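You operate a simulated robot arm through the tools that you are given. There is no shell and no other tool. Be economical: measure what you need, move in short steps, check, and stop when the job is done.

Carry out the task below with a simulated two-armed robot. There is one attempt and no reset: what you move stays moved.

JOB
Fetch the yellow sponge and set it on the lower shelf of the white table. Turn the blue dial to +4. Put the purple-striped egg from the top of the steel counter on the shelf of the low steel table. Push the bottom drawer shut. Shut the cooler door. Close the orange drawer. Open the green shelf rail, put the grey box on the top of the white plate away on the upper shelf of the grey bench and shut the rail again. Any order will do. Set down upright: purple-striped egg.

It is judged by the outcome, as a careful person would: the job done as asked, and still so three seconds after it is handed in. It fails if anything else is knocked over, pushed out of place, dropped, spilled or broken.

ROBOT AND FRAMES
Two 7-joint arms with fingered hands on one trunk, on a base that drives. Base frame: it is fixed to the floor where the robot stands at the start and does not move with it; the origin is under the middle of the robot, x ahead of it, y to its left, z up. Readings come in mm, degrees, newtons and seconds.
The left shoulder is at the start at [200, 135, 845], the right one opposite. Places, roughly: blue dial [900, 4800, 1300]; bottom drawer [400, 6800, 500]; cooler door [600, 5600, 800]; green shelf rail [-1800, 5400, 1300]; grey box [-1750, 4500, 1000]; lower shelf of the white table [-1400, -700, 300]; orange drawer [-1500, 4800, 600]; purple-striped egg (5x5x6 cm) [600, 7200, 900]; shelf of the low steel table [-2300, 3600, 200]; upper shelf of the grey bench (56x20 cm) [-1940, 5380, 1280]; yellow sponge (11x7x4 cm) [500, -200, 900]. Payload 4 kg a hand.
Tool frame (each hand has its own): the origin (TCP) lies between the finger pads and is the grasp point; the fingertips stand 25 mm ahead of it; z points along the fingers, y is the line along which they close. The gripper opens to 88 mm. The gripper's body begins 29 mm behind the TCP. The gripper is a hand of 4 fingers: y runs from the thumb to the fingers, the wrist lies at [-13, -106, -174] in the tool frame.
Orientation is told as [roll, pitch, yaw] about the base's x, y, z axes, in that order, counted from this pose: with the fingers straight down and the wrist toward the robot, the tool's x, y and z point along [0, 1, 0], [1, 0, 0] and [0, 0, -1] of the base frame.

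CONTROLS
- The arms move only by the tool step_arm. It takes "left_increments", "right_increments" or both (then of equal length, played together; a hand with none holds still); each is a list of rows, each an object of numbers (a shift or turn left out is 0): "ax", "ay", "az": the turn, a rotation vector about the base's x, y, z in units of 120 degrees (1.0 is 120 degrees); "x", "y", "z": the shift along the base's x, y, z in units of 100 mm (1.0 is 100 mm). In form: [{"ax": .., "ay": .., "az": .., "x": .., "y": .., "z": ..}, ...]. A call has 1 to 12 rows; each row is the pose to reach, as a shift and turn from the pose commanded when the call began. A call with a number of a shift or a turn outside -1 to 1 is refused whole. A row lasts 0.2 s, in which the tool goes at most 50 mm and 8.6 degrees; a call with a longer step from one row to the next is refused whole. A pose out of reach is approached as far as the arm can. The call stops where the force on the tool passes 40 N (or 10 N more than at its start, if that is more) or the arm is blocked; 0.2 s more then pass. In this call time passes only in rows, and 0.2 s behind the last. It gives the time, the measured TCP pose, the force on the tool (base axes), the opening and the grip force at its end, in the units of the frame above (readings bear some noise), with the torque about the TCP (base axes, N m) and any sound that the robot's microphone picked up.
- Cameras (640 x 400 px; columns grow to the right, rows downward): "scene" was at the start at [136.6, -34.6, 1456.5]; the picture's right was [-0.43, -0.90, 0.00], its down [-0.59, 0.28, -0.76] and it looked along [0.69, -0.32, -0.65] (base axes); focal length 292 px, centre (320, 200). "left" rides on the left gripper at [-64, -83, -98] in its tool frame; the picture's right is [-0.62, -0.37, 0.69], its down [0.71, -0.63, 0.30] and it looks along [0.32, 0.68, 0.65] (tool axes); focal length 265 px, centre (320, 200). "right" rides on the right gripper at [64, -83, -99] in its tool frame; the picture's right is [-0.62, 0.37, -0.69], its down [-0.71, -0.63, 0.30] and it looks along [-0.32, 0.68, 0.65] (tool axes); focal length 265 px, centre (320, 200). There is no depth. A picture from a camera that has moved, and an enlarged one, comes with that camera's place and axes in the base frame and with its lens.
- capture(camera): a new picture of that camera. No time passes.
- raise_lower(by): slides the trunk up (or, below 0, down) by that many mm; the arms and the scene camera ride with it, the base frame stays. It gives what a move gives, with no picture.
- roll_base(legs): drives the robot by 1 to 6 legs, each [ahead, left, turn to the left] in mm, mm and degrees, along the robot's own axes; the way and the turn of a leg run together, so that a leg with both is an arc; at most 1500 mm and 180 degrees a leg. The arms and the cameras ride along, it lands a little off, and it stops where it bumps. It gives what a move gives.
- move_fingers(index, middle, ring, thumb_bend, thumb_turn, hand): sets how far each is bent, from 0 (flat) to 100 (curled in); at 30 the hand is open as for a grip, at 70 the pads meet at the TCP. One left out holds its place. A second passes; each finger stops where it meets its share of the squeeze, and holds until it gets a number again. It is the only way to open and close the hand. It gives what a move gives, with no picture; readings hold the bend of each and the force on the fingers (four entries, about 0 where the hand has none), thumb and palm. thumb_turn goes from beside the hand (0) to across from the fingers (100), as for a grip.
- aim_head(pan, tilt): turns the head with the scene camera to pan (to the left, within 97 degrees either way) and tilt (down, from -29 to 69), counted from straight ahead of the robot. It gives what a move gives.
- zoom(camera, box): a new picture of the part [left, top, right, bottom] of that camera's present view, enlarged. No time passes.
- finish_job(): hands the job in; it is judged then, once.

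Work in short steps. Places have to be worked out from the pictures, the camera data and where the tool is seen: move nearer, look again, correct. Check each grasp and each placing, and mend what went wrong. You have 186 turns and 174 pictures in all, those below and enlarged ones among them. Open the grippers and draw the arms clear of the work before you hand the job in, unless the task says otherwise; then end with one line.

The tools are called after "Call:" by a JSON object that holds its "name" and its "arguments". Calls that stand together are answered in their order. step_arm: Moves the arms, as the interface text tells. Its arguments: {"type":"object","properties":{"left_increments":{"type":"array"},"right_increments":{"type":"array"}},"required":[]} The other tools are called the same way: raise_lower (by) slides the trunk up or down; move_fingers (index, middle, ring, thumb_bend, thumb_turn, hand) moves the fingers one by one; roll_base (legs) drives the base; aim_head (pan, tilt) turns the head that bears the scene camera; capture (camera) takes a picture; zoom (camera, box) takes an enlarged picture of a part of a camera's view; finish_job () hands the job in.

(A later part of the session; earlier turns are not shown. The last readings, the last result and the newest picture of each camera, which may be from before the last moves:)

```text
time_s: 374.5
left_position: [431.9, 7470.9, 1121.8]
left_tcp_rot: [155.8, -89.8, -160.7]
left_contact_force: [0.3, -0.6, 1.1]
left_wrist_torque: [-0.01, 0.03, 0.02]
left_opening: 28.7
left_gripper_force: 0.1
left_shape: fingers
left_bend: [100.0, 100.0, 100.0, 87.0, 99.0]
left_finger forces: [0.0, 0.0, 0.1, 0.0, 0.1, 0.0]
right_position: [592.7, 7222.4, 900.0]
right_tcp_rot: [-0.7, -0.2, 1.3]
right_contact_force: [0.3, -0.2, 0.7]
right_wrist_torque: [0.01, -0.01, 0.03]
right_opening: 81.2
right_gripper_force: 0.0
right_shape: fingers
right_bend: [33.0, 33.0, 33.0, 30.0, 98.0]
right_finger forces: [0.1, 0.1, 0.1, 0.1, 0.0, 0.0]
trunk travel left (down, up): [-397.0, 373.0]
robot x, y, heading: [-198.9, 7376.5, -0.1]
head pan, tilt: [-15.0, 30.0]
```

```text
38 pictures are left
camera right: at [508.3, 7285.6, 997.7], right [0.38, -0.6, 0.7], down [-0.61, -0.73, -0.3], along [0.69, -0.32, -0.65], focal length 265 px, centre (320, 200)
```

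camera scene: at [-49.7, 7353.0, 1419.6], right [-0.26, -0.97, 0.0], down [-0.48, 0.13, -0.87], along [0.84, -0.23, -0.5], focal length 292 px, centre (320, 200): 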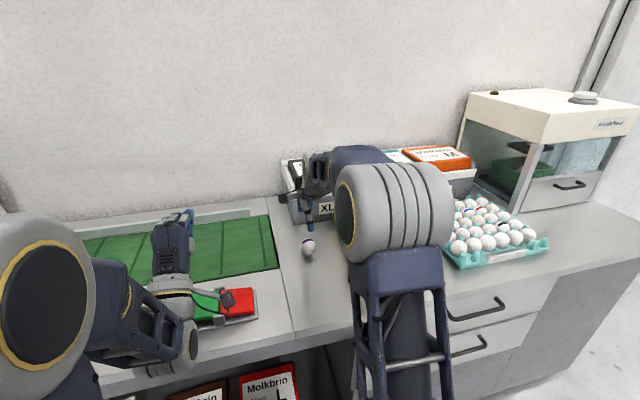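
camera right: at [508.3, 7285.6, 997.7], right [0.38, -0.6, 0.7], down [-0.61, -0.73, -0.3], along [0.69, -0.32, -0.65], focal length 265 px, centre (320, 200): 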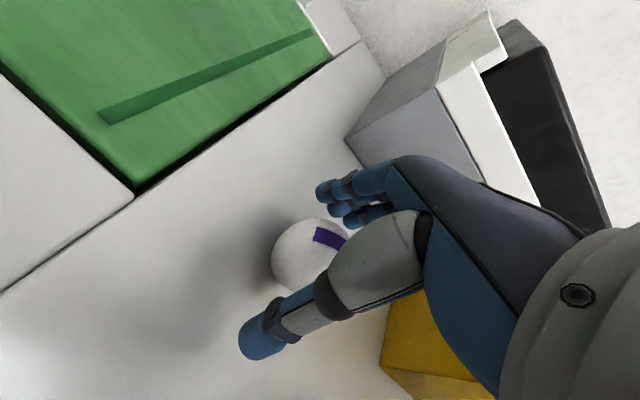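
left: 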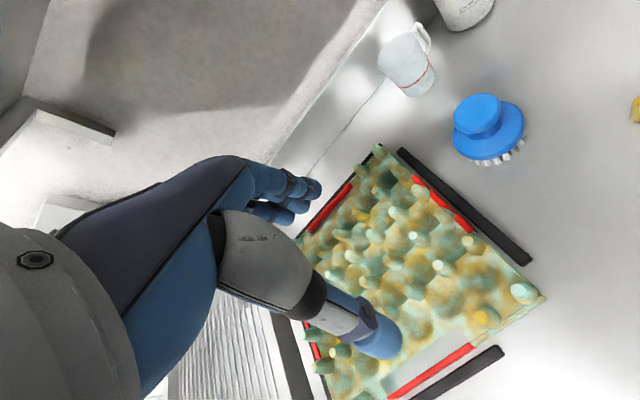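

The egg now projects right onto the TCP. I'll close in small steps to keep the squeeze light.

Call:
{"name": "move_fingers", "arguments": {"hand": "right", "index": 44, "middle": 44, "ring": 44, "thumb_bend": 44}}

Call:
{"name": "move_fingers", "arguments": {"hand": "right", "index": 48, "middle": 48, "ring": 48, "thumb_bend": 48}}

Call:
{"name": "capture", "arguments": {"camera": "right"}}

```text
time_s: 375.5
left_position: [433.0, 7471.2, 1123.4]
left_tcp_rot: [156.0, -89.8, -161.1]
left_contact_force: [0.6, -0.7, -0.1]
left_wrist_torque: [0.0, -0.02, 0.0]
left_opening: 28.7
left_gripper_force: 0.0
left_shape: fingers
left_bend: [100.0, 100.0, 100.0, 87.0, 99.0]
left_finger forces: [0.1, 0.0, 0.1, 0.1, 0.1, 0.0]
right_position: [593.6, 7221.5, 900.7]
right_tcp_rot: [-0.7, -0.3, 1.4]
right_contact_force: [-0.2, -0.3, -0.6]
right_wrist_torque: [0.02, 0.02, -0.01]
right_opening: 55.7
right_gripper_force: 0.0
right_shape: fingers
right_bend: [44.0, 44.0, 44.0, 44.0, 99.0]
right_finger forces: [0.1, 0.0, 0.0, 0.0, 0.0, 0.1]
trunk travel left (down, up): [-397.0, 373.0]
robot x, y, heading: [-195.9, 7374.5, -0.2]
head pan, tilt: [-15.0, 30.0]
```

```text
time_s: 376.5
left_position: [433.4, 7471.2, 1123.7]
left_tcp_rot: [155.9, -89.7, -160.8]
left_contact_force: [0.1, -0.3, 0.3]
left_wrist_torque: [0.01, -0.01, 0.01]
left_opening: 28.8
left_gripper_force: 0.1
left_shape: fingers
left_bend: [100.0, 100.0, 100.0, 87.0, 99.0]
left_finger forces: [0.0, 0.1, 0.0, 0.0, 0.0, 0.0]
right_position: [592.6, 7222.6, 900.9]
right_tcp_rot: [-0.7, -0.3, 1.2]
right_contact_force: [0.6, 0.5, 0.8]
right_wrist_torque: [0.02, 0.05, -0.02]
right_opening: 46.5
right_gripper_force: 0.1
right_shape: fingers
right_bend: [48.0, 48.0, 48.0, 48.0, 100.0]
right_finger forces: [0.1, 0.0, 0.0, 0.1, 0.0, 0.1]
trunk travel left (down, up): [-397.0, 373.0]
robot x, y, heading: [-200.5, 7378.2, -0.5]
head pan, tilt: [-15.0, 30.0]
```

```text
37 pictures are left
camera right: at [508.4, 7285.6, 997.9], right [0.38, -0.6, 0.7], down [-0.61, -0.73, -0.3], along [0.69, -0.32, -0.65], focal length 265 px, centre (320, 200)
```

right: 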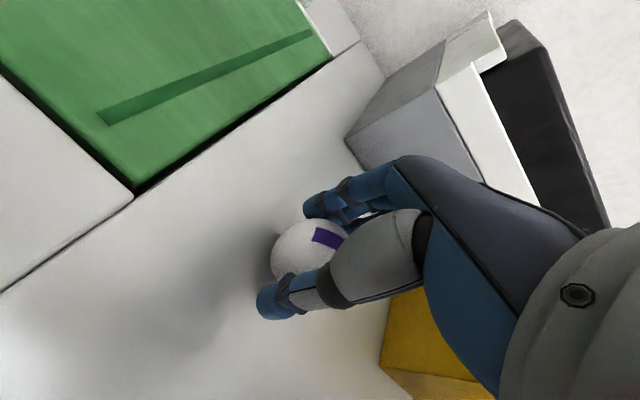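

No contact yet, so I'll close a little more.

Call:
{"name": "move_fingers", "arguments": {"hand": "right", "index": 51, "middle": 51, "ring": 51, "thumb_bend": 51}}

Call:
{"name": "move_fingers", "arguments": {"hand": "right", "index": 54, "middle": 54, "ring": 54, "thumb_bend": 54}}

```text
time_s: 377.5
left_position: [432.1, 7471.7, 1122.5]
left_tcp_rot: [155.9, -89.8, -160.9]
left_contact_force: [-0.2, 0.5, 1.2]
left_wrist_torque: [0.0, 0.02, 0.0]
left_opening: 28.9
left_gripper_force: 0.0
left_shape: fingers
left_bend: [100.0, 100.0, 100.0, 87.0, 99.0]
left_finger forces: [0.0, 0.1, 0.1, 0.1, 0.0, 0.1]
right_position: [592.1, 7221.6, 901.7]
right_tcp_rot: [-0.7, -0.3, 1.3]
right_contact_force: [0.8, 0.1, 0.3]
right_wrist_torque: [0.03, 0.01, -0.03]
right_opening: 40.2
right_gripper_force: 0.1
right_shape: fingers
right_bend: [51.0, 51.0, 51.0, 51.0, 100.0]
right_finger forces: [0.0, 0.1, 0.0, 0.0, 0.1, 0.0]
trunk travel left (down, up): [-397.0, 373.0]
robot x, y, heading: [-199.6, 7371.0, 0.1]
head pan, tilt: [-15.0, 30.0]
```

```text
time_s: 378.5
left_position: [433.7, 7471.7, 1123.4]
left_tcp_rot: [155.5, -89.8, -160.6]
left_contact_force: [0.1, -0.4, -0.1]
left_wrist_torque: [-0.03, 0.0, -0.01]
left_opening: 28.6
left_gripper_force: 0.1
left_shape: fingers
left_bend: [100.0, 100.0, 100.0, 87.0, 99.0]
left_finger forces: [0.0, 0.0, 0.0, 0.0, 0.1, 0.0]
right_position: [592.2, 7222.9, 900.8]
right_tcp_rot: [-0.8, -0.4, 1.2]
right_contact_force: [0.1, -0.9, -0.3]
right_wrist_torque: [0.03, -0.03, 0.0]
right_opening: 35.3
right_gripper_force: 0.8
right_shape: fingers
right_bend: [54.0, 52.0, 54.0, 52.0, 100.0]
right_finger forces: [0.0, 1.4, 0.1, 0.1, 1.2, 0.1]
trunk travel left (down, up): [-397.0, 373.0]
robot x, y, heading: [-194.4, 7374.2, 0.0]
head pan, tilt: [-15.0, 30.0]
```

The middle finger and thumb are touching. I'll add a bit more squeeze and wrap the other fingers in.

Call:
{"name": "move_fingers", "arguments": {"hand": "right", "index": 58, "middle": 58, "ring": 58, "thumb_bend": 57}}

Call:
{"name": "capture", "arguments": {"camera": "right"}}

```text
time_s: 379.5
left_position: [432.2, 7470.4, 1124.7]
left_tcp_rot: [156.1, -89.8, -161.0]
left_contact_force: [-0.1, 1.1, -0.5]
left_wrist_torque: [-0.02, 0.0, -0.02]
left_opening: 28.6
left_gripper_force: 0.0
left_shape: fingers
left_bend: [100.0, 100.0, 100.0, 87.0, 99.0]
left_finger forces: [0.0, 0.0, 0.0, 0.1, 0.0, 0.1]
right_position: [591.8, 7221.8, 901.2]
right_tcp_rot: [-0.7, -0.2, 1.2]
right_contact_force: [0.1, 0.5, 0.7]
right_wrist_torque: [0.01, -0.01, -0.01]
right_opening: 33.6
right_gripper_force: 2.9
right_shape: fingers
right_bend: [55.0, 54.0, 56.0, 52.0, 100.0]
right_finger forces: [0.8, 2.5, 0.3, 0.0, 3.2, 0.1]
trunk travel left (down, up): [-397.0, 373.0]
robot x, y, heading: [-198.7, 7371.1, -0.3]
head pan, tilt: [-15.0, 30.0]
```

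```text
36 pictures are left
camera right: at [508.4, 7285.6, 997.9], right [0.38, -0.6, 0.7], down [-0.61, -0.73, -0.3], along [0.69, -0.32, -0.65], focal length 265 px, centre (320, 200)
```

right: 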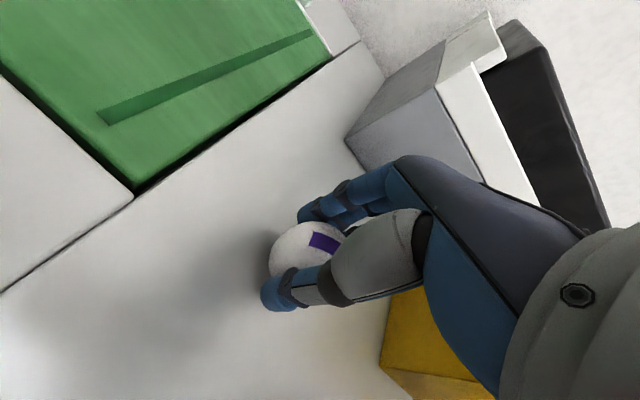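

The grip is light at 3 N. I'll firm it up slightly, then lift a little and check.

Call:
{"name": "move_fingers", "arguments": {"hand": "right", "index": 63, "middle": 63, "ring": 63, "thumb_bend": 61}}

Call:
{"name": "step_arm", "arguments": {"right_increments": [{"z": 0.05}, {"z": 0.1}, {"z": 0.2}, {"z": 0.3}, {"z": 0.45}, {"z": 0.6}]}}

Call:
{"name": "capture", "arguments": {"camera": "right"}}

```text
time_s: 380.5
left_position: [433.2, 7470.9, 1122.4]
left_tcp_rot: [155.5, -89.8, -160.7]
left_contact_force: [-1.2, -0.9, -0.2]
left_wrist_torque: [-0.01, 0.0, 0.0]
left_opening: 28.6
left_gripper_force: 0.0
left_shape: fingers
left_bend: [100.0, 100.0, 100.0, 87.0, 99.0]
left_finger forces: [0.0, 0.0, 0.0, 0.1, 0.0, 0.0]
right_position: [591.7, 7222.0, 901.4]
right_tcp_rot: [-0.7, -0.3, 1.4]
right_contact_force: [1.1, -0.1, 0.0]
right_wrist_torque: [0.02, 0.01, 0.01]
right_opening: 32.0
right_gripper_force: 7.5
right_shape: fingers
right_bend: [58.0, 56.0, 60.0, 52.0, 100.0]
right_finger forces: [2.7, 3.1, 2.0, 0.0, 7.7, 0.0]
trunk travel left (down, up): [-397.0, 373.0]
robot x, y, heading: [-197.5, 7374.6, -0.2]
head pan, tilt: [-15.0, 30.0]
```

```text
time_s: 381.9
left_position: [432.4, 7471.6, 1123.4]
left_tcp_rot: [155.7, -89.9, -160.6]
left_contact_force: [0.3, 0.3, 0.1]
left_wrist_torque: [-0.02, 0.02, 0.0]
left_opening: 28.8
left_gripper_force: 0.1
left_shape: fingers
left_bend: [100.0, 100.0, 100.0, 87.0, 99.0]
left_finger forces: [0.0, 0.1, 0.0, 0.0, 0.1, 0.0]
right_position: [592.6, 7221.3, 962.5]
right_tcp_rot: [-0.7, -0.3, 1.3]
right_contact_force: [0.6, 0.4, -0.3]
right_wrist_torque: [-0.02, 0.01, -0.02]
right_opening: 32.0
right_gripper_force: 7.2
right_shape: fingers
right_bend: [58.0, 56.0, 60.0, 52.0, 100.0]
right_finger forces: [2.6, 3.1, 2.0, 0.0, 7.7, 0.1]
trunk travel left (down, up): [-397.0, 373.0]
robot x, y, heading: [-196.0, 7376.9, -0.1]
head pan, tilt: [-15.0, 30.0]
```

```text
35 pictures are left
camera right: at [508.6, 7285.2, 1059.7], right [0.38, -0.6, 0.7], down [-0.61, -0.73, -0.3], along [0.69, -0.32, -0.65], focal length 265 px, centre (320, 200)
```

right: 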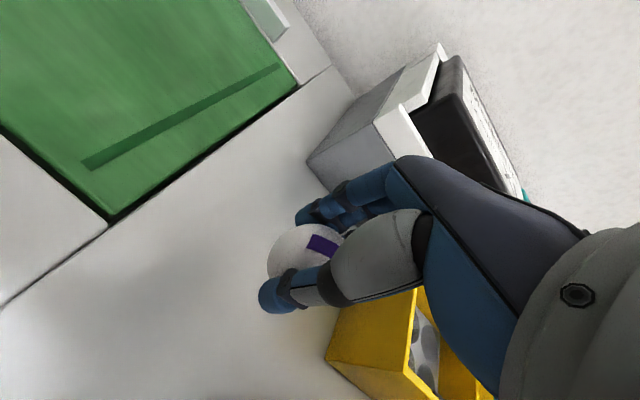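

The egg is held securely. I'll raise it, draw it in, back away from the counter and drive toward the low table.

Call:
{"name": "step_arm", "arguments": {"right_increments": [{"z": 0.3}, {"z": 0.6}, {"z": 0.9}, {"z": 1.0}]}}

Call:
{"name": "step_arm", "arguments": {"right_increments": [{"z": 0.2, "x": -0.3}, {"z": 0.4, "x": -0.6}, {"z": 0.6, "x": -0.9}, {"z": 0.6, "x": -1.0}]}}

Call:
{"name": "roll_base", "arguments": {"legs": [[-230, 0, 0]]}}

Call:
{"name": "roll_base", "arguments": {"legs": [[0, -1300, 0], [0, -1300, 0], [0, -1300, 0]]}}

Call:
{"name": "capture", "arguments": {"camera": "right"}}

```text
time_s: 382.9
left_position: [432.8, 7471.5, 1124.2]
left_tcp_rot: [155.4, -89.8, -160.3]
left_contact_force: [0.6, 0.6, 0.3]
left_wrist_torque: [0.01, -0.04, 0.01]
left_opening: 28.7
left_gripper_force: 0.0
left_shape: fingers
left_bend: [100.0, 100.0, 100.0, 87.0, 99.0]
left_finger forces: [0.0, 0.0, 0.0, 0.1, 0.0, 0.0]
right_position: [592.6, 7221.6, 1061.1]
right_tcp_rot: [-0.7, -0.4, 1.3]
right_contact_force: [0.1, -0.2, -0.7]
right_wrist_torque: [0.03, -0.04, 0.01]
right_opening: 32.0
right_gripper_force: 7.6
right_shape: fingers
right_bend: [58.0, 56.0, 60.0, 52.0, 100.0]
right_finger forces: [2.7, 3.1, 2.0, 0.0, 7.6, 0.1]
trunk travel left (down, up): [-397.0, 373.0]
robot x, y, heading: [-198.1, 7373.8, 0.2]
head pan, tilt: [-15.0, 30.0]
```

```text
time_s: 383.9
left_position: [432.6, 7472.3, 1124.0]
left_tcp_rot: [155.5, -89.8, -160.5]
left_contact_force: [0.0, 0.1, -0.7]
left_wrist_torque: [0.01, -0.01, -0.03]
left_opening: 28.9
left_gripper_force: 0.0
left_shape: fingers
left_bend: [100.0, 100.0, 100.0, 87.0, 99.0]
left_finger forces: [0.1, 0.1, 0.1, 0.0, 0.1, 0.0]
right_position: [494.0, 7222.4, 1121.5]
right_tcp_rot: [-0.7, -0.4, 1.3]
right_contact_force: [1.0, -0.4, -1.6]
right_wrist_torque: [-0.01, 0.04, 0.05]
right_opening: 31.8
right_gripper_force: 7.3
right_shape: fingers
right_bend: [58.0, 56.0, 60.0, 52.0, 100.0]
right_finger forces: [2.7, 3.1, 2.0, 0.1, 7.6, 0.0]
trunk travel left (down, up): [-397.0, 373.0]
robot x, y, heading: [-199.8, 7373.6, -0.2]
head pan, tilt: [-15.0, 30.0]
```

```text
time_s: 385.7
left_position: [202.1, 7473.4, 1123.2]
left_tcp_rot: [155.9, -89.8, -160.7]
left_contact_force: [0.0, -0.3, -0.8]
left_wrist_torque: [0.0, 0.0, -0.01]
left_opening: 28.8
left_gripper_force: 0.0
left_shape: fingers
left_bend: [100.0, 100.0, 100.0, 87.0, 99.0]
left_finger forces: [0.0, 0.0, 0.0, 0.1, 0.0, 0.0]
right_position: [262.5, 7224.5, 1122.8]
right_tcp_rot: [-0.6, -0.4, 1.4]
right_contact_force: [-0.1, -0.3, -0.5]
right_wrist_torque: [0.02, 0.02, 0.04]
right_opening: 32.0
right_gripper_force: 8.2
right_shape: fingers
right_bend: [58.0, 56.0, 60.0, 52.0, 100.0]
right_finger forces: [2.7, 3.1, 2.0, 0.1, 7.6, 0.0]
trunk travel left (down, up): [-397.0, 373.0]
robot x, y, heading: [-426.2, 7373.4, -0.1]
head pan, tilt: [-15.0, 30.0]
```

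```text
time_s: 404.4
left_position: [174.6, 3577.3, 1123.3]
left_tcp_rot: [156.6, -89.9, -161.3]
left_contact_force: [-0.8, -0.5, 0.2]
left_wrist_torque: [0.02, 0.0, -0.01]
left_opening: 28.6
left_gripper_force: 0.1
left_shape: fingers
left_bend: [100.0, 100.0, 100.0, 87.0, 99.0]
left_finger forces: [0.0, 0.1, 0.0, 0.0, 0.1, 0.0]
right_position: [236.5, 3328.8, 1121.5]
right_tcp_rot: [-0.6, -0.2, 1.4]
right_contact_force: [-0.1, -1.2, -0.1]
right_wrist_torque: [0.01, 0.03, 0.0]
right_opening: 32.2
right_gripper_force: 7.6
right_shape: fingers
right_bend: [58.0, 56.0, 60.0, 52.0, 100.0]
right_finger forces: [2.7, 3.1, 2.0, 0.1, 7.7, 0.0]
trunk travel left (down, up): [-397.0, 373.0]
robot x, y, heading: [-451.3, 3477.3, 0.3]
head pan, tilt: [-15.0, 30.0]
```

```text
34 pictures are left
camera right: at [152.3, 3392.2, 1218.9], right [0.38, -0.6, 0.7], down [-0.61, -0.73, -0.3], along [0.7, -0.31, -0.65], focal length 265 px, centre (320, 200)
```

right: 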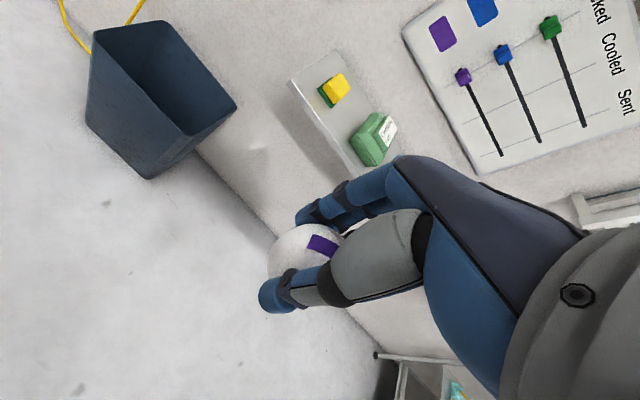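

The egg is steady in the grip. I'll turn to face -x and move closer to the low table.

Call:
{"name": "roll_base", "arguments": {"legs": [[0, 0, 90], [0, 0, 90], [450, 42, 0]]}}

Call:
{"name": "aim_head", "arguments": {"pan": -5, "tilt": 33}}

Call:
{"name": "capture", "arguments": {"camera": "scene"}}

```text
time_s: 414.8
left_position: [-1536.2, 3334.6, 1121.9]
left_tcp_rot: [157.1, -89.8, 18.3]
left_contact_force: [-0.4, 0.0, 0.6]
left_wrist_torque: [0.02, 0.04, 0.01]
left_opening: 28.8
left_gripper_force: 0.1
left_shape: fingers
left_bend: [100.0, 100.0, 100.0, 87.0, 99.0]
left_finger forces: [0.0, 0.0, 0.0, 0.0, 0.0, 0.0]
right_position: [-1600.2, 3582.9, 1120.6]
right_tcp_rot: [-0.8, -0.3, -178.3]
right_contact_force: [0.0, -0.5, -0.8]
right_wrist_torque: [0.02, -0.01, 0.03]
right_opening: 31.0
right_gripper_force: 7.1
right_shape: fingers
right_bend: [59.0, 56.0, 60.0, 53.0, 100.0]
right_finger forces: [2.7, 2.8, 2.0, 0.0, 6.5, 0.0]
trunk travel left (down, up): [-397.0, 373.0]
robot x, y, heading: [-906.0, 3432.9, -179.5]
head pan, tilt: [-15.0, 30.0]
```

```text
time_s: 415.5
left_position: [-1536.9, 3333.9, 1123.8]
left_tcp_rot: [158.0, -89.8, 17.4]
left_contact_force: [0.1, -1.0, 0.3]
left_wrist_torque: [0.0, -0.01, -0.01]
left_opening: 29.2
left_gripper_force: 0.1
left_shape: fingers
left_bend: [100.0, 100.0, 100.0, 87.0, 99.0]
left_finger forces: [0.0, 0.0, 0.1, 0.0, 0.0, 0.0]
right_position: [-1599.6, 3582.9, 1121.4]
right_tcp_rot: [-0.8, -0.3, -178.3]
right_contact_force: [0.0, 1.1, -0.2]
right_wrist_torque: [0.02, -0.01, 0.01]
right_opening: 30.7
right_gripper_force: 7.0
right_shape: fingers
right_bend: [59.0, 56.0, 60.0, 53.0, 100.0]
right_finger forces: [2.8, 2.9, 2.1, 0.0, 6.4, 0.1]
trunk travel left (down, up): [-397.0, 373.0]
robot x, y, heading: [-909.3, 3431.7, -179.8]
head pan, tilt: [-5.0, 33.0]
```

```text
33 pictures are left
camera scene: at [-1057.4, 3443.5, 1414.9], right [0.08, 1.0, 0.0], down [0.54, -0.04, -0.84], along [-0.84, 0.07, -0.54], focal length 292 px, centre (320, 200)
```

scene: 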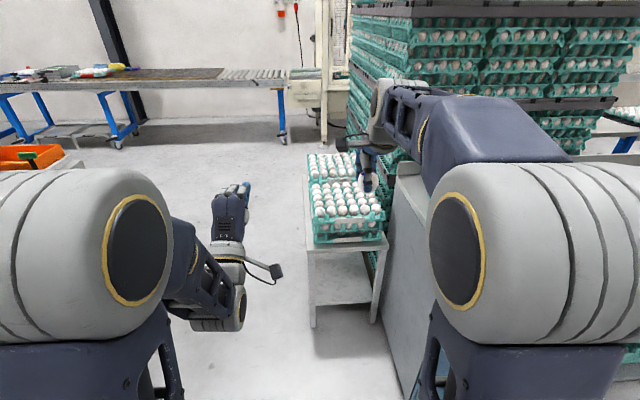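

The table front is at x≈-2015 (y 3489–3817), its top ≈536 and shelf ≈192. I'll lower the trunk and arm here over the open floor.

Call:
{"name": "raise_lower", "arguments": {"by": -395}}

Call:
{"name": "step_arm", "arguments": {"right_increments": [{"z": -0.3}, {"z": -0.6}, {"z": -0.9}, {"z": -1.0}]}}

Call:
{"name": "step_arm", "arguments": {"right_increments": [{"z": -0.3}, {"z": -0.6}, {"z": -0.9}, {"z": -1.0}]}}

Call:
{"name": "step_arm", "arguments": {"right_increments": [{"z": -0.3}, {"z": -0.6}, {"z": -0.9}, {"z": -1.0}]}}

Call:
{"name": "step_arm", "arguments": {"right_increments": [{"z": -0.3}, {"z": -0.6}, {"z": -0.9}, {"z": -1.0}]}}

Call:
{"name": "capture", "arguments": {"camera": "scene"}}

Call:
{"name": "capture", "arguments": {"camera": "right"}}

```text
time_s: 419.3
left_position: [-1537.8, 3333.8, 728.4]
left_tcp_rot: [157.8, -89.8, 17.5]
left_contact_force: [0.4, -0.4, -0.4]
left_wrist_torque: [0.03, -0.01, 0.02]
left_opening: 28.7
left_gripper_force: 0.1
left_shape: fingers
left_bend: [100.0, 100.0, 100.0, 87.0, 99.0]
left_finger forces: [0.0, 0.0, 0.0, 0.1, 0.0, 0.0]
right_position: [-1601.1, 3583.0, 725.9]
right_tcp_rot: [-0.7, -0.3, -178.4]
right_contact_force: [0.3, -0.4, -0.4]
right_wrist_torque: [0.01, 0.03, -0.04]
right_opening: 30.8
right_gripper_force: 7.4
right_shape: fingers
right_bend: [59.0, 56.0, 60.0, 53.0, 100.0]
right_finger forces: [2.8, 2.8, 2.0, 0.0, 6.6, 0.0]
trunk travel left (down, up): [-2.0, 768.0]
robot x, y, heading: [-911.9, 3436.9, -179.8]
head pan, tilt: [-5.0, 33.0]
```

```text
time_s: 420.3
left_position: [-1536.5, 3334.0, 727.8]
left_tcp_rot: [157.5, -89.8, 17.8]
left_contact_force: [-0.6, 0.7, -0.2]
left_wrist_torque: [0.04, -0.04, -0.03]
left_opening: 28.8
left_gripper_force: 0.0
left_shape: fingers
left_bend: [100.0, 100.0, 100.0, 87.0, 99.0]
left_finger forces: [0.0, 0.0, 0.0, 0.1, 0.0, 0.0]
right_position: [-1601.1, 3583.4, 625.5]
right_tcp_rot: [-0.7, -0.3, -178.3]
right_contact_force: [0.0, 0.6, -0.6]
right_wrist_torque: [-0.02, -0.04, -0.01]
right_opening: 30.8
right_gripper_force: 7.1
right_shape: fingers
right_bend: [59.0, 56.0, 60.0, 53.0, 100.0]
right_finger forces: [2.7, 2.8, 1.9, 0.1, 6.5, 0.1]
trunk travel left (down, up): [-2.0, 768.0]
robot x, y, heading: [-907.0, 3434.6, -179.6]
head pan, tilt: [-5.0, 33.0]
```

```text
time_s: 421.3
left_position: [-1538.1, 3333.7, 728.7]
left_tcp_rot: [157.5, -89.7, 17.7]
left_contact_force: [0.0, -1.1, -0.2]
left_wrist_torque: [0.01, 0.01, 0.02]
left_opening: 28.5
left_gripper_force: 0.1
left_shape: fingers
left_bend: [100.0, 100.0, 100.0, 87.0, 99.0]
left_finger forces: [0.0, 0.1, 0.1, 0.1, 0.1, 0.0]
right_position: [-1600.4, 3582.5, 525.4]
right_tcp_rot: [-0.7, -0.3, -178.3]
right_contact_force: [0.0, -0.9, 0.6]
right_wrist_torque: [-0.01, 0.01, -0.03]
right_opening: 30.7
right_gripper_force: 7.1
right_shape: fingers
right_bend: [59.0, 56.0, 60.0, 53.0, 100.0]
right_finger forces: [2.6, 2.8, 2.0, 0.0, 6.5, 0.0]
trunk travel left (down, up): [-2.0, 768.0]
robot x, y, heading: [-906.8, 3435.4, -180.2]
head pan, tilt: [-5.0, 33.0]
```

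```text
time_s: 422.3
left_position: [-1537.4, 3333.9, 728.6]
left_tcp_rot: [157.3, -89.9, 18.0]
left_contact_force: [0.7, -0.4, 0.4]
left_wrist_torque: [-0.03, 0.02, 0.01]
left_opening: 28.9
left_gripper_force: 0.1
left_shape: fingers
left_bend: [100.0, 100.0, 100.0, 87.0, 99.0]
left_finger forces: [0.0, 0.1, 0.0, 0.1, 0.0, 0.0]
right_position: [-1600.9, 3583.1, 426.7]
right_tcp_rot: [-0.7, -0.3, -178.4]
right_contact_force: [0.3, -0.5, -0.3]
right_wrist_torque: [-0.01, 0.02, 0.0]
right_opening: 30.8
right_gripper_force: 7.6
right_shape: fingers
right_bend: [59.0, 56.0, 60.0, 53.0, 100.0]
right_finger forces: [2.8, 2.7, 2.0, 0.0, 6.4, 0.0]
trunk travel left (down, up): [-2.0, 768.0]
robot x, y, heading: [-907.9, 3435.2, -179.5]
head pan, tilt: [-5.0, 33.0]
```

```text
time_s: 423.3
left_position: [-1537.2, 3334.0, 728.7]
left_tcp_rot: [157.3, -89.8, 18.1]
left_contact_force: [0.0, -0.1, 0.9]
left_wrist_torque: [-0.02, -0.02, -0.01]
left_opening: 29.0
left_gripper_force: 0.1
left_shape: fingers
left_bend: [100.0, 100.0, 100.0, 87.0, 99.0]
left_finger forces: [0.0, 0.1, 0.1, 0.0, 0.0, 0.1]
right_position: [-1600.9, 3582.4, 325.7]
right_tcp_rot: [-0.7, -0.4, -178.3]
right_contact_force: [-0.1, 0.3, -0.5]
right_wrist_torque: [0.03, 0.02, -0.03]
right_opening: 30.6
right_gripper_force: 6.6
right_shape: fingers
right_bend: [59.0, 56.0, 61.0, 53.0, 100.0]
right_finger forces: [2.7, 2.7, 2.1, 0.0, 6.4, 0.0]
trunk travel left (down, up): [-2.0, 768.0]
robot x, y, heading: [-907.9, 3436.6, -179.6]
head pan, tilt: [-5.0, 33.0]
```

```text
32 pictures are left
camera scene: at [-1057.4, 3443.5, 1019.9], right [0.08, 1.0, 0.0], down [0.54, -0.04, -0.84], along [-0.84, 0.07, -0.54], focal length 292 px, centre (320, 200)
```

scene: 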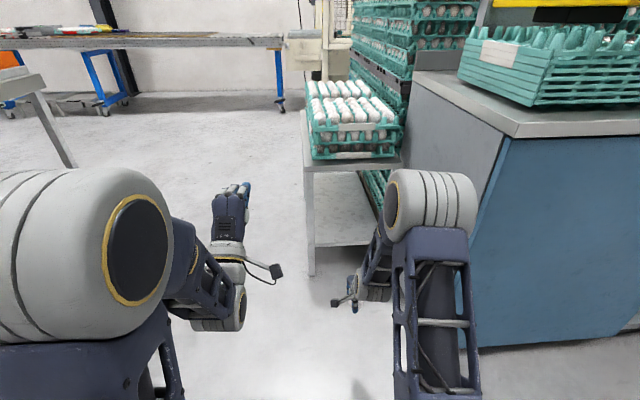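

```text
31 pictures are left
camera right: at [-1513.0, 3519.5, 423.8], right [-0.38, 0.6, 0.7], down [0.61, 0.74, -0.3], along [-0.7, 0.31, -0.65], focal length 265 px, centre (320, 200)
```

right: 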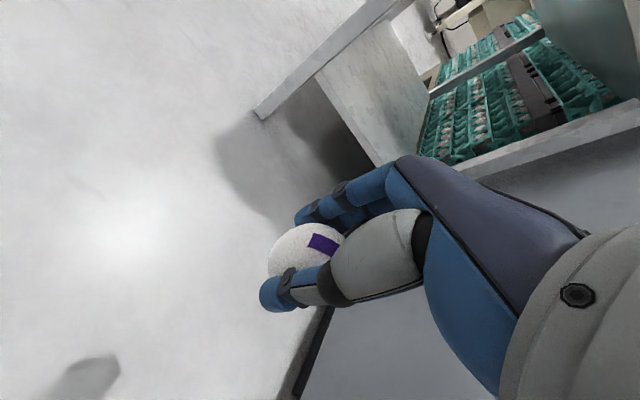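

The raised elbow could near the egg trays if I drove in like this. I'll stretch the arm out first over open floor, which flattens the elbow, then roll in only a little.

Call:
{"name": "step_arm", "arguments": {"right_increments": [{"x": -0.3}, {"x": -0.6}, {"x": -0.9}, {"x": -1.0}]}}

Call:
{"name": "step_arm", "arguments": {"right_increments": [{"x": -0.3}, {"x": -0.6}, {"x": -0.9}, {"x": -1.0}]}}

Call:
{"name": "step_arm", "arguments": {"right_increments": [{"x": -0.2}, {"x": -0.4}]}}

Call:
{"name": "capture", "arguments": {"camera": "scene"}}

```text
time_s: 424.3
left_position: [-1537.8, 3333.5, 729.4]
left_tcp_rot: [157.5, -89.8, 18.0]
left_contact_force: [-0.1, -0.9, 0.5]
left_wrist_torque: [0.03, 0.0, -0.01]
left_opening: 28.9
left_gripper_force: 0.1
left_shape: fingers
left_bend: [100.0, 100.0, 100.0, 87.0, 99.0]
left_finger forces: [0.0, 0.0, 0.1, 0.0, 0.0, 0.0]
right_position: [-1701.7, 3583.8, 326.6]
right_tcp_rot: [-0.6, -0.3, -178.4]
right_contact_force: [-0.5, 0.3, -0.3]
right_wrist_torque: [0.02, 0.0, -0.01]
right_opening: 30.6
right_gripper_force: 7.2
right_shape: fingers
right_bend: [59.0, 56.0, 61.0, 53.0, 100.0]
right_finger forces: [2.5, 2.8, 2.1, 0.0, 6.5, 0.1]
trunk travel left (down, up): [-2.0, 768.0]
robot x, y, heading: [-907.2, 3436.3, -179.9]
head pan, tilt: [-5.0, 33.0]
```

```text
time_s: 425.3
left_position: [-1538.3, 3334.5, 727.8]
left_tcp_rot: [157.1, -89.8, 18.3]
left_contact_force: [-0.2, 0.1, 0.6]
left_wrist_torque: [0.04, 0.0, 0.01]
left_opening: 28.9
left_gripper_force: 0.0
left_shape: fingers
left_bend: [100.0, 100.0, 100.0, 87.0, 99.0]
left_finger forces: [0.0, 0.0, 0.0, 0.1, 0.0, 0.0]
right_position: [-1800.0, 3583.3, 326.7]
right_tcp_rot: [-0.6, -0.4, -178.4]
right_contact_force: [-0.9, -0.4, -1.4]
right_wrist_torque: [-0.04, 0.03, -0.03]
right_opening: 30.7
right_gripper_force: 6.7
right_shape: fingers
right_bend: [59.0, 56.0, 61.0, 53.0, 100.0]
right_finger forces: [2.5, 2.7, 2.1, 0.0, 6.4, 0.0]
trunk travel left (down, up): [-2.0, 768.0]
robot x, y, heading: [-907.6, 3438.1, -179.7]
head pan, tilt: [-5.0, 33.0]
```

```text
time_s: 425.9
left_position: [-1538.5, 3334.1, 727.9]
left_tcp_rot: [157.6, -89.7, 17.8]
left_contact_force: [0.5, -0.3, -0.9]
left_wrist_torque: [0.03, 0.03, 0.01]
left_opening: 28.9
left_gripper_force: 0.1
left_shape: fingers
left_bend: [100.0, 100.0, 100.0, 87.0, 99.0]
left_finger forces: [0.0, 0.0, 0.0, 0.0, 0.1, 0.0]
right_position: [-1840.3, 3584.1, 325.6]
right_tcp_rot: [-0.7, -0.3, -178.3]
right_contact_force: [-0.4, -0.7, -0.9]
right_wrist_torque: [0.02, 0.0, -0.01]
right_opening: 30.4
right_gripper_force: 6.6
right_shape: fingers
right_bend: [59.0, 56.0, 61.0, 53.0, 100.0]
right_finger forces: [2.6, 2.7, 2.1, 0.0, 6.5, 0.0]
trunk travel left (down, up): [-2.0, 768.0]
robot x, y, heading: [-912.4, 3434.1, -179.7]
head pan, tilt: [-5.0, 33.0]
```

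```text
30 pictures are left
camera scene: at [-1057.4, 3443.5, 1019.9], right [0.08, 1.0, 0.0], down [0.54, -0.04, -0.84], along [-0.84, 0.07, -0.54], focal length 292 px, centre (320, 200)
```

scene: 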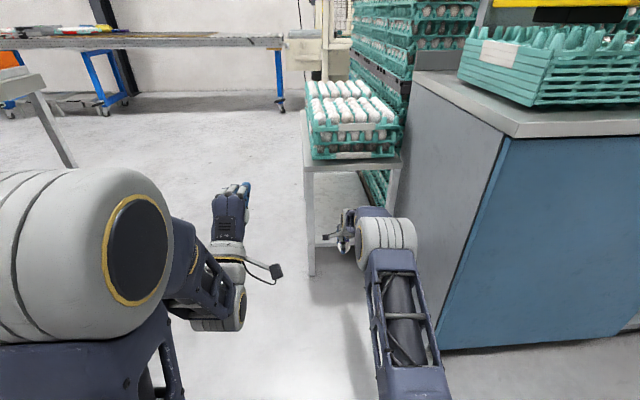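

The elbow is now low. I'll lower the hand another 45 mm and roll in 170, then check the clearances.

Call:
{"name": "step_arm", "arguments": {"right_increments": [{"z": -0.25}, {"z": -0.45}]}}

Call:
{"name": "roll_base", "arguments": {"legs": [[170, 0, 0]]}}

Call:
{"name": "aim_head", "arguments": {"pan": -15, "tilt": 42}}

Call:
{"name": "capture", "arguments": {"camera": "scene"}}

Call:
{"name": "capture", "arguments": {"camera": "right"}}

```text
time_s: 426.5
left_position: [-1537.3, 3333.6, 728.1]
left_tcp_rot: [157.6, -89.8, 17.8]
left_contact_force: [-0.2, -1.3, -1.0]
left_wrist_torque: [0.04, -0.03, 0.02]
left_opening: 28.9
left_gripper_force: 0.1
left_shape: fingers
left_bend: [100.0, 100.0, 100.0, 87.0, 99.0]
left_finger forces: [0.1, 0.0, 0.0, 0.0, 0.1, 0.0]
right_position: [-1840.5, 3584.8, 282.1]
right_tcp_rot: [-0.6, -0.4, -178.3]
right_contact_force: [-1.4, 0.0, -0.4]
right_wrist_torque: [0.02, 0.02, -0.01]
right_opening: 30.5
right_gripper_force: 6.7
right_shape: fingers
right_bend: [59.0, 56.0, 61.0, 53.0, 100.0]
right_finger forces: [2.5, 2.6, 2.0, 0.0, 6.4, 0.0]
trunk travel left (down, up): [-2.0, 768.0]
robot x, y, heading: [-909.8, 3434.5, -179.7]
head pan, tilt: [-5.0, 33.0]
```

```text
time_s: 428.0
left_position: [-1709.0, 3331.8, 727.6]
left_tcp_rot: [157.8, -89.9, 17.6]
left_contact_force: [0.0, -0.9, -0.7]
left_wrist_torque: [0.01, -0.02, 0.02]
left_opening: 28.8
left_gripper_force: 0.1
left_shape: fingers
left_bend: [100.0, 100.0, 100.0, 87.0, 99.0]
left_finger forces: [0.1, 0.0, 0.0, 0.0, 0.0, 0.0]
right_position: [-2012.4, 3580.7, 282.7]
right_tcp_rot: [-0.7, -0.4, -178.1]
right_contact_force: [-1.1, 0.0, -0.3]
right_wrist_torque: [-0.02, 0.01, 0.01]
right_opening: 30.4
right_gripper_force: 7.0
right_shape: fingers
right_bend: [59.0, 56.0, 61.0, 53.0, 100.0]
right_finger forces: [2.7, 2.6, 2.1, 0.0, 6.4, 0.0]
trunk travel left (down, up): [-2.0, 768.0]
robot x, y, heading: [-1080.9, 3435.9, -179.6]
head pan, tilt: [-5.0, 33.0]
```

```text
time_s: 428.7
left_position: [-1707.4, 3331.6, 728.2]
left_tcp_rot: [158.7, -89.8, 16.9]
left_contact_force: [-0.2, -0.5, 0.3]
left_wrist_torque: [-0.01, -0.03, 0.03]
left_opening: 29.0
left_gripper_force: 0.0
left_shape: fingers
left_bend: [100.0, 100.0, 100.0, 87.0, 99.0]
left_finger forces: [0.0, 0.1, 0.1, 0.0, 0.1, 0.0]
right_position: [-2012.1, 3583.3, 283.2]
right_tcp_rot: [-0.7, -0.3, -178.2]
right_contact_force: [-0.1, 0.2, -0.7]
right_wrist_torque: [-0.03, -0.02, -0.02]
right_opening: 30.4
right_gripper_force: 6.3
right_shape: fingers
right_bend: [59.0, 56.0, 61.0, 53.0, 100.0]
right_finger forces: [2.5, 2.7, 2.1, 0.0, 6.4, 0.0]
trunk travel left (down, up): [-2.0, 768.0]
robot x, y, heading: [-1079.7, 3433.2, -179.6]
head pan, tilt: [-15.0, 42.0]
```

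```text
29 pictures are left
camera scene: at [-1220.2, 3456.1, 1006.3], right [0.25, 0.97, 0.0], down [0.65, -0.17, -0.74], along [-0.72, 0.19, -0.67], focal length 292 px, centre (320, 200)
```

scene: 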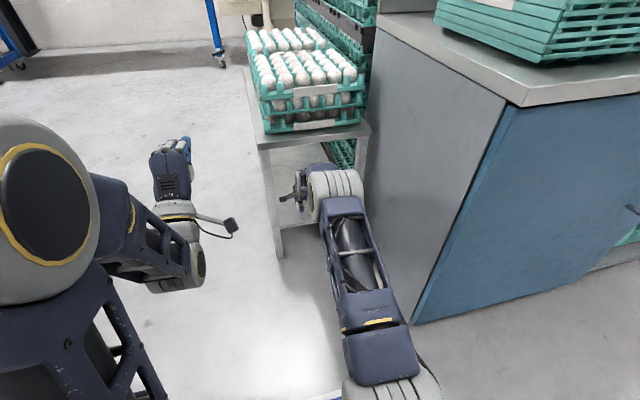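

```text
28 pictures are left
camera right: at [-1924.7, 3518.8, 380.0], right [-0.38, 0.6, 0.7], down [0.61, 0.74, -0.3], along [-0.7, 0.31, -0.65], focal length 265 px, centre (320, 200)
```

right: 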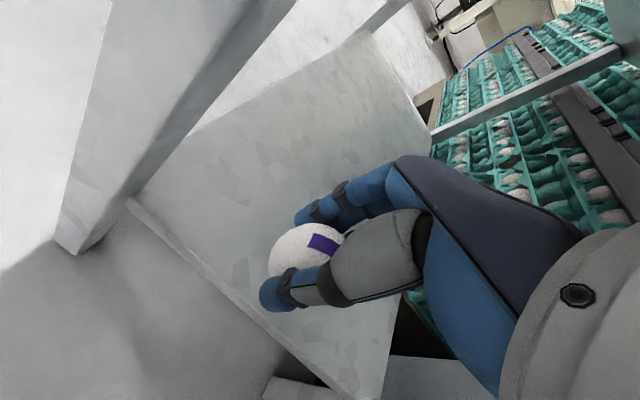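

The shelf's front edge is at x≈-1994, so the egg at x≈-2060 will be well on it. I'll advance 25 with the base and 25 with the arm.

Call:
{"name": "step_arm", "arguments": {"right_increments": [{"x": -0.12}, {"x": -0.25}]}}

Call:
{"name": "roll_base", "arguments": {"legs": [[28, 0, 0]]}}

Call:
{"name": "capture", "arguments": {"camera": "right"}}

Call:
{"name": "capture", "arguments": {"camera": "scene"}}

```text
time_s: 429.3
left_position: [-1707.3, 3332.6, 728.6]
left_tcp_rot: [158.4, -89.8, 17.0]
left_contact_force: [0.6, -0.1, 0.5]
left_wrist_torque: [0.04, 0.0, 0.01]
left_opening: 28.9
left_gripper_force: 0.0
left_shape: fingers
left_bend: [100.0, 100.0, 100.0, 87.0, 99.0]
left_finger forces: [0.0, 0.0, 0.0, 0.0, 0.0, 0.1]
right_position: [-2036.9, 3581.9, 282.7]
right_tcp_rot: [-0.7, -0.3, -178.2]
right_contact_force: [-0.1, -0.2, -0.7]
right_wrist_torque: [-0.01, 0.02, 0.03]
right_opening: 30.5
right_gripper_force: 6.3
right_shape: fingers
right_bend: [59.0, 56.0, 61.0, 53.0, 100.0]
right_finger forces: [2.5, 2.6, 2.1, 0.0, 6.3, 0.0]
trunk travel left (down, up): [-2.0, 768.0]
robot x, y, heading: [-1079.2, 3435.0, -179.4]
head pan, tilt: [-15.0, 42.0]
```

```text
time_s: 430.1
left_position: [-1736.1, 3331.1, 727.9]
left_tcp_rot: [158.3, -89.8, 17.3]
left_contact_force: [0.3, 0.1, 0.4]
left_wrist_torque: [0.01, -0.01, 0.01]
left_opening: 28.9
left_gripper_force: 0.0
left_shape: fingers
left_bend: [100.0, 100.0, 100.0, 87.0, 99.0]
left_finger forces: [0.0, 0.0, 0.0, 0.0, 0.1, 0.0]
right_position: [-2065.7, 3580.3, 281.9]
right_tcp_rot: [-0.7, -0.2, -178.3]
right_contact_force: [-0.5, 0.2, -0.6]
right_wrist_torque: [-0.01, -0.01, 0.01]
right_opening: 30.3
right_gripper_force: 6.8
right_shape: fingers
right_bend: [59.0, 56.0, 61.0, 53.0, 100.0]
right_finger forces: [2.6, 2.6, 2.1, 0.0, 6.2, 0.0]
trunk travel left (down, up): [-2.0, 768.0]
robot x, y, heading: [-1108.2, 3433.5, -179.4]
head pan, tilt: [-15.0, 42.0]
```

```text
27 pictures are left
camera right: at [-1977.6, 3518.6, 379.9], right [-0.38, 0.6, 0.7], down [0.61, 0.74, -0.3], along [-0.7, 0.31, -0.65], focal length 265 px, centre (320, 200)
```

right: 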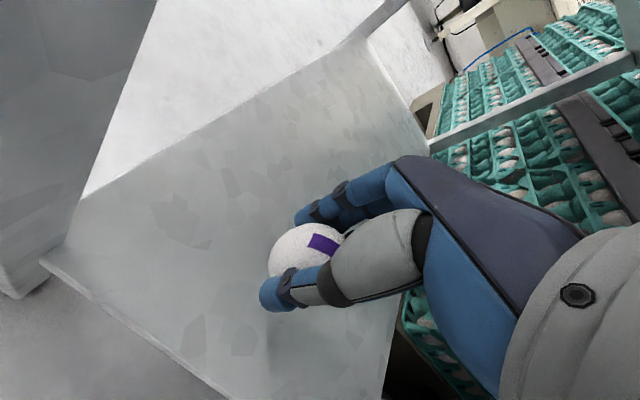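

```text
26 pictures are left
camera scene: at [-1248.0, 3455.9, 1006.3], right [0.25, 0.97, 0.0], down [0.65, -0.17, -0.74], along [-0.72, 0.19, -0.67], focal length 292 px, centre (320, 200)
```

scene: 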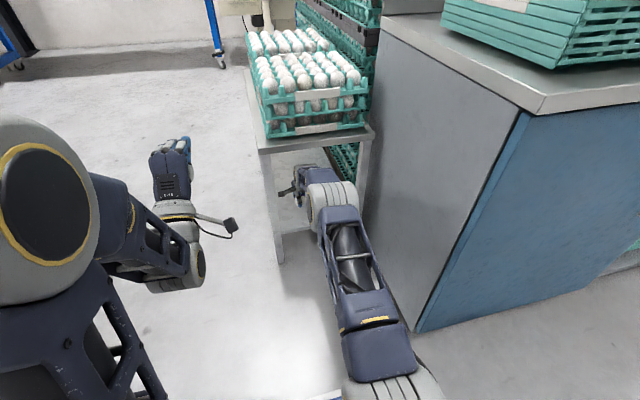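

Everything is clear. I'll lower to about 255, then feel for the shelf in small steps.

Call:
{"name": "step_arm", "arguments": {"right_increments": [{"z": -0.1}, {"z": -0.2}, {"z": -0.27}]}}

Call:
{"name": "step_arm", "arguments": {"right_increments": [{"z": -0.03}, {"z": -0.06}]}}

Call:
{"name": "zoom", "arguments": {"camera": "right", "box": [160, 160, 400, 340]}}

```text
time_s: 430.9
left_position: [-1735.8, 3330.2, 728.3]
left_tcp_rot: [159.0, -89.8, 16.5]
left_contact_force: [0.5, -0.3, 0.2]
left_wrist_torque: [0.0, 0.01, -0.04]
left_opening: 29.1
left_gripper_force: 0.0
left_shape: fingers
left_bend: [100.0, 100.0, 100.0, 87.0, 99.0]
left_finger forces: [0.1, 0.1, 0.0, 0.1, 0.0, 0.1]
right_position: [-2064.0, 3581.5, 256.3]
right_tcp_rot: [-0.8, -0.4, -178.1]
right_contact_force: [0.3, 0.0, -0.7]
right_wrist_torque: [0.01, -0.02, -0.02]
right_opening: 30.6
right_gripper_force: 6.3
right_shape: fingers
right_bend: [59.0, 56.0, 61.0, 53.0, 100.0]
right_finger forces: [2.6, 2.6, 2.1, 0.0, 6.2, 0.1]
trunk travel left (down, up): [-2.0, 768.0]
robot x, y, heading: [-1107.6, 3431.4, -179.7]
head pan, tilt: [-15.0, 42.0]
```

```text
time_s: 431.5
left_position: [-1736.5, 3331.4, 728.2]
left_tcp_rot: [158.5, -89.9, 17.0]
left_contact_force: [0.3, 0.6, 1.5]
left_wrist_torque: [0.02, 0.01, 0.0]
left_opening: 28.6
left_gripper_force: 0.1
left_shape: fingers
left_bend: [100.0, 100.0, 100.0, 87.0, 99.0]
left_finger forces: [0.0, 0.0, 0.0, 0.0, 0.0, 0.0]
right_position: [-2065.4, 3581.8, 250.1]
right_tcp_rot: [-0.7, -0.4, -178.2]
right_contact_force: [-0.6, 0.2, -0.5]
right_wrist_torque: [-0.04, 0.0, 0.02]
right_opening: 30.4
right_gripper_force: 6.7
right_shape: fingers
right_bend: [59.0, 56.0, 61.0, 53.0, 100.0]
right_finger forces: [2.5, 2.6, 2.2, 0.0, 6.3, 0.1]
trunk travel left (down, up): [-2.0, 768.0]
robot x, y, heading: [-1108.5, 3432.5, -179.6]
head pan, tilt: [-15.0, 42.0]
```

```text
2.22 times, centred on (280, 250) of right
camera zoom: at [-1977.2, 3519.0, 346.7], right [-0.38, 0.6, 0.7], down [0.61, 0.74, -0.3], along [-0.7, 0.31, -0.65], focal length 590 px, centre (409, 89)
```

zoom: 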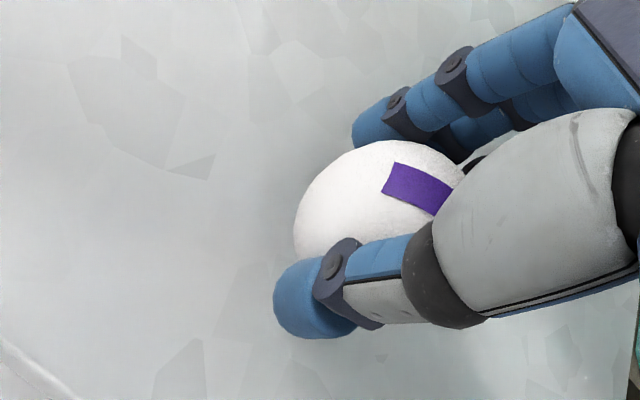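

Still no contact, with the egg upright in the grip. I'll feel downward in 4 mm steps.

Call:
{"name": "step_arm", "arguments": {"right_increments": [{"z": -0.02}, {"z": -0.04}]}}

Call:
{"name": "step_arm", "arguments": {"right_increments": [{"z": -0.02}, {"z": -0.04}]}}

```text
time_s: 432.1
left_position: [-1735.1, 3331.5, 728.2]
left_tcp_rot: [159.0, -89.8, 16.6]
left_contact_force: [0.4, -0.3, -0.3]
left_wrist_torque: [0.04, 0.0, -0.01]
left_opening: 28.4
left_gripper_force: 0.1
left_shape: fingers
left_bend: [100.0, 100.0, 100.0, 87.0, 99.0]
left_finger forces: [0.0, 0.0, 0.1, 0.0, 0.1, 0.0]
right_position: [-2064.0, 3581.5, 246.4]
right_tcp_rot: [-0.6, -0.3, -178.2]
right_contact_force: [-0.3, 0.2, -0.4]
right_wrist_torque: [-0.03, -0.01, -0.02]
right_opening: 30.4
right_gripper_force: 6.3
right_shape: fingers
right_bend: [59.0, 56.0, 61.0, 53.0, 100.0]
right_finger forces: [2.5, 2.7, 2.1, 0.0, 6.3, 0.0]
trunk travel left (down, up): [-2.0, 768.0]
robot x, y, heading: [-1109.0, 3435.5, -179.8]
head pan, tilt: [-15.0, 42.0]
```

```text
time_s: 432.7
left_position: [-1735.4, 3331.5, 728.6]
left_tcp_rot: [158.5, -89.8, 17.0]
left_contact_force: [-0.3, 0.5, -0.2]
left_wrist_torque: [0.01, 0.0, 0.05]
left_opening: 28.9
left_gripper_force: 0.1
left_shape: fingers
left_bend: [100.0, 100.0, 100.0, 87.0, 99.0]
left_finger forces: [0.0, 0.1, 0.0, 0.0, 0.0, 0.0]
right_position: [-2065.1, 3582.4, 240.7]
right_tcp_rot: [-0.7, -0.4, -178.2]
right_contact_force: [-0.4, -0.4, -0.3]
right_wrist_torque: [-0.01, 0.02, -0.01]
right_opening: 30.6
right_gripper_force: 7.3
right_shape: fingers
right_bend: [59.0, 56.0, 61.0, 53.0, 100.0]
right_finger forces: [2.5, 2.8, 2.1, 0.0, 6.2, 0.0]
trunk travel left (down, up): [-2.0, 768.0]
robot x, y, heading: [-1109.4, 3433.5, -179.7]
head pan, tilt: [-15.0, 42.0]
```

Call:
{"name": "step_arm", "arguments": {"right_increments": [{"z": -0.03}]}}

Call:
{"name": "step_arm", "arguments": {"right_increments": [{"z": -0.03}]}}

```text
time_s: 433.1
left_position: [-1736.0, 3330.7, 728.2]
left_tcp_rot: [158.7, -89.9, 16.8]
left_contact_force: [0.5, 0.5, 0.1]
left_wrist_torque: [-0.05, 0.0, -0.01]
left_opening: 29.0
left_gripper_force: 0.0
left_shape: fingers
left_bend: [100.0, 100.0, 100.0, 87.0, 99.0]
left_finger forces: [0.0, 0.0, 0.0, 0.0, 0.1, 0.1]
right_position: [-2064.8, 3581.5, 238.3]
right_tcp_rot: [-0.6, -0.4, -178.2]
right_contact_force: [0.1, 0.5, -1.0]
right_wrist_torque: [0.01, -0.01, 0.04]
right_opening: 30.6
right_gripper_force: 6.4
right_shape: fingers
right_bend: [59.0, 56.0, 61.0, 53.0, 100.0]
right_finger forces: [2.6, 2.7, 2.1, 0.0, 6.4, 0.0]
trunk travel left (down, up): [-2.0, 768.0]
robot x, y, heading: [-1106.1, 3433.5, -179.7]
head pan, tilt: [-15.0, 42.0]
```

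```text
time_s: 433.5
left_position: [-1734.8, 3332.1, 728.5]
left_tcp_rot: [158.4, -89.8, 17.0]
left_contact_force: [0.5, 0.4, -0.1]
left_wrist_torque: [0.02, 0.0, -0.02]
left_opening: 28.8
left_gripper_force: 0.0
left_shape: fingers
left_bend: [100.0, 100.0, 100.0, 87.0, 99.0]
left_finger forces: [0.0, 0.0, 0.0, 0.0, 0.0, 0.1]
right_position: [-2063.9, 3581.0, 235.8]
right_tcp_rot: [-0.6, -0.4, -178.2]
right_contact_force: [0.6, 0.0, -1.1]
right_wrist_torque: [-0.04, 0.01, 0.0]
right_opening: 30.7
right_gripper_force: 7.0
right_shape: fingers
right_bend: [59.0, 56.0, 61.0, 53.0, 100.0]
right_finger forces: [2.5, 2.7, 2.1, 0.1, 6.4, 0.1]
trunk travel left (down, up): [-2.0, 768.0]
robot x, y, heading: [-1109.6, 3435.1, -179.8]
head pan, tilt: [-15.0, 42.0]
```

No contact yet, so I'll continue in 3 mm steps.

Call:
{"name": "step_arm", "arguments": {"right_increments": [{"z": -0.03}]}}

Call:
{"name": "step_arm", "arguments": {"right_increments": [{"z": -0.03}]}}

Call:
{"name": "step_arm", "arguments": {"right_increments": [{"z": -0.02}]}}

Call:
{"name": "zoom", "arguments": {"camera": "scene", "box": [240, 130, 400, 240]}}

```text
time_s: 433.9
left_position: [-1735.9, 3331.2, 729.1]
left_tcp_rot: [158.6, -89.9, 17.1]
left_contact_force: [0.2, -0.5, 0.2]
left_wrist_torque: [-0.01, 0.01, 0.0]
left_opening: 28.8
left_gripper_force: 0.1
left_shape: fingers
left_bend: [100.0, 100.0, 100.0, 87.0, 99.0]
left_finger forces: [0.1, 0.0, 0.1, 0.0, 0.0, 0.0]
right_position: [-2064.3, 3583.0, 233.5]
right_tcp_rot: [-0.7, -0.4, -178.2]
right_contact_force: [0.3, 0.1, -0.2]
right_wrist_torque: [-0.04, 0.02, 0.03]
right_opening: 30.4
right_gripper_force: 6.6
right_shape: fingers
right_bend: [59.0, 56.0, 61.0, 53.0, 100.0]
right_finger forces: [2.4, 2.8, 2.1, 0.1, 6.3, 0.1]
trunk travel left (down, up): [-2.0, 768.0]
robot x, y, heading: [-1108.3, 3438.0, -179.6]
head pan, tilt: [-15.0, 42.0]
```

```text
time_s: 434.3
left_position: [-1734.6, 3331.3, 728.7]
left_tcp_rot: [159.0, -89.8, 16.6]
left_contact_force: [-0.3, -1.1, 0.8]
left_wrist_torque: [-0.01, 0.02, 0.01]
left_opening: 28.9
left_gripper_force: 0.1
left_shape: fingers
left_bend: [100.0, 100.0, 100.0, 87.0, 99.0]
left_finger forces: [0.0, 0.0, 0.1, 0.0, 0.0, 0.1]
right_position: [-2065.3, 3581.9, 230.2]
right_tcp_rot: [-0.7, -0.4, -178.2]
right_contact_force: [-0.1, 0.6, 1.9]
right_wrist_torque: [-0.02, -0.05, 0.02]
right_opening: 30.5
right_gripper_force: 6.9
right_shape: fingers
right_bend: [59.0, 56.0, 61.0, 53.0, 100.0]
right_finger forces: [2.5, 2.6, 2.0, 0.0, 6.6, 0.1]
trunk travel left (down, up): [-2.0, 768.0]
robot x, y, heading: [-1106.6, 3433.4, -179.4]
head pan, tilt: [-15.0, 42.0]
```

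```text
time_s: 434.7
left_position: [-1735.5, 3332.4, 729.6]
left_tcp_rot: [159.7, -89.8, 16.0]
left_contact_force: [-0.8, 0.2, 0.8]
left_wrist_torque: [0.02, 0.0, 0.07]
left_opening: 29.0
left_gripper_force: 0.0
left_shape: fingers
left_bend: [100.0, 100.0, 100.0, 87.0, 99.0]
left_finger forces: [0.1, 0.0, 0.1, 0.0, 0.0, 0.0]
right_position: [-2065.5, 3582.4, 228.0]
right_tcp_rot: [-0.7, -0.5, -178.2]
right_contact_force: [-0.6, -0.4, 5.6]
right_wrist_torque: [0.01, -0.04, -0.01]
right_opening: 30.0
right_gripper_force: 7.0
right_shape: fingers
right_bend: [59.0, 57.0, 61.0, 53.0, 100.0]
right_finger forces: [2.7, 2.8, 2.0, 0.0, 6.6, 0.0]
trunk travel left (down, up): [-2.0, 768.0]
robot x, y, heading: [-1104.6, 3431.9, -179.9]
head pan, tilt: [-15.0, 42.0]
```

```text
3.64 times, centred on (320, 185) of scene
camera zoom: at [-1247.8, 3455.8, 1006.4], right [0.25, 0.97, 0.0], down [0.65, -0.17, -0.74], along [-0.72, 0.19, -0.67], focal length 1061 px, centre (320, 254)
```

zoom: 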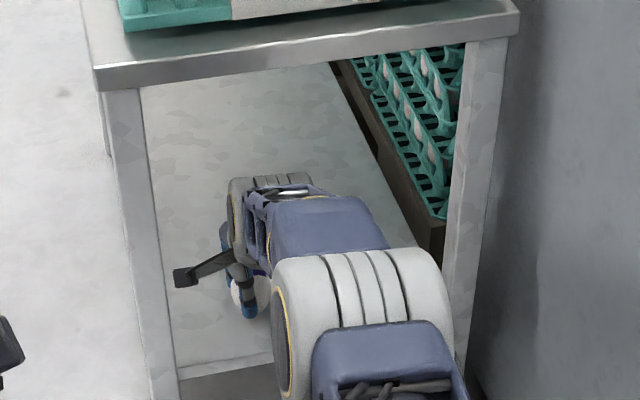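

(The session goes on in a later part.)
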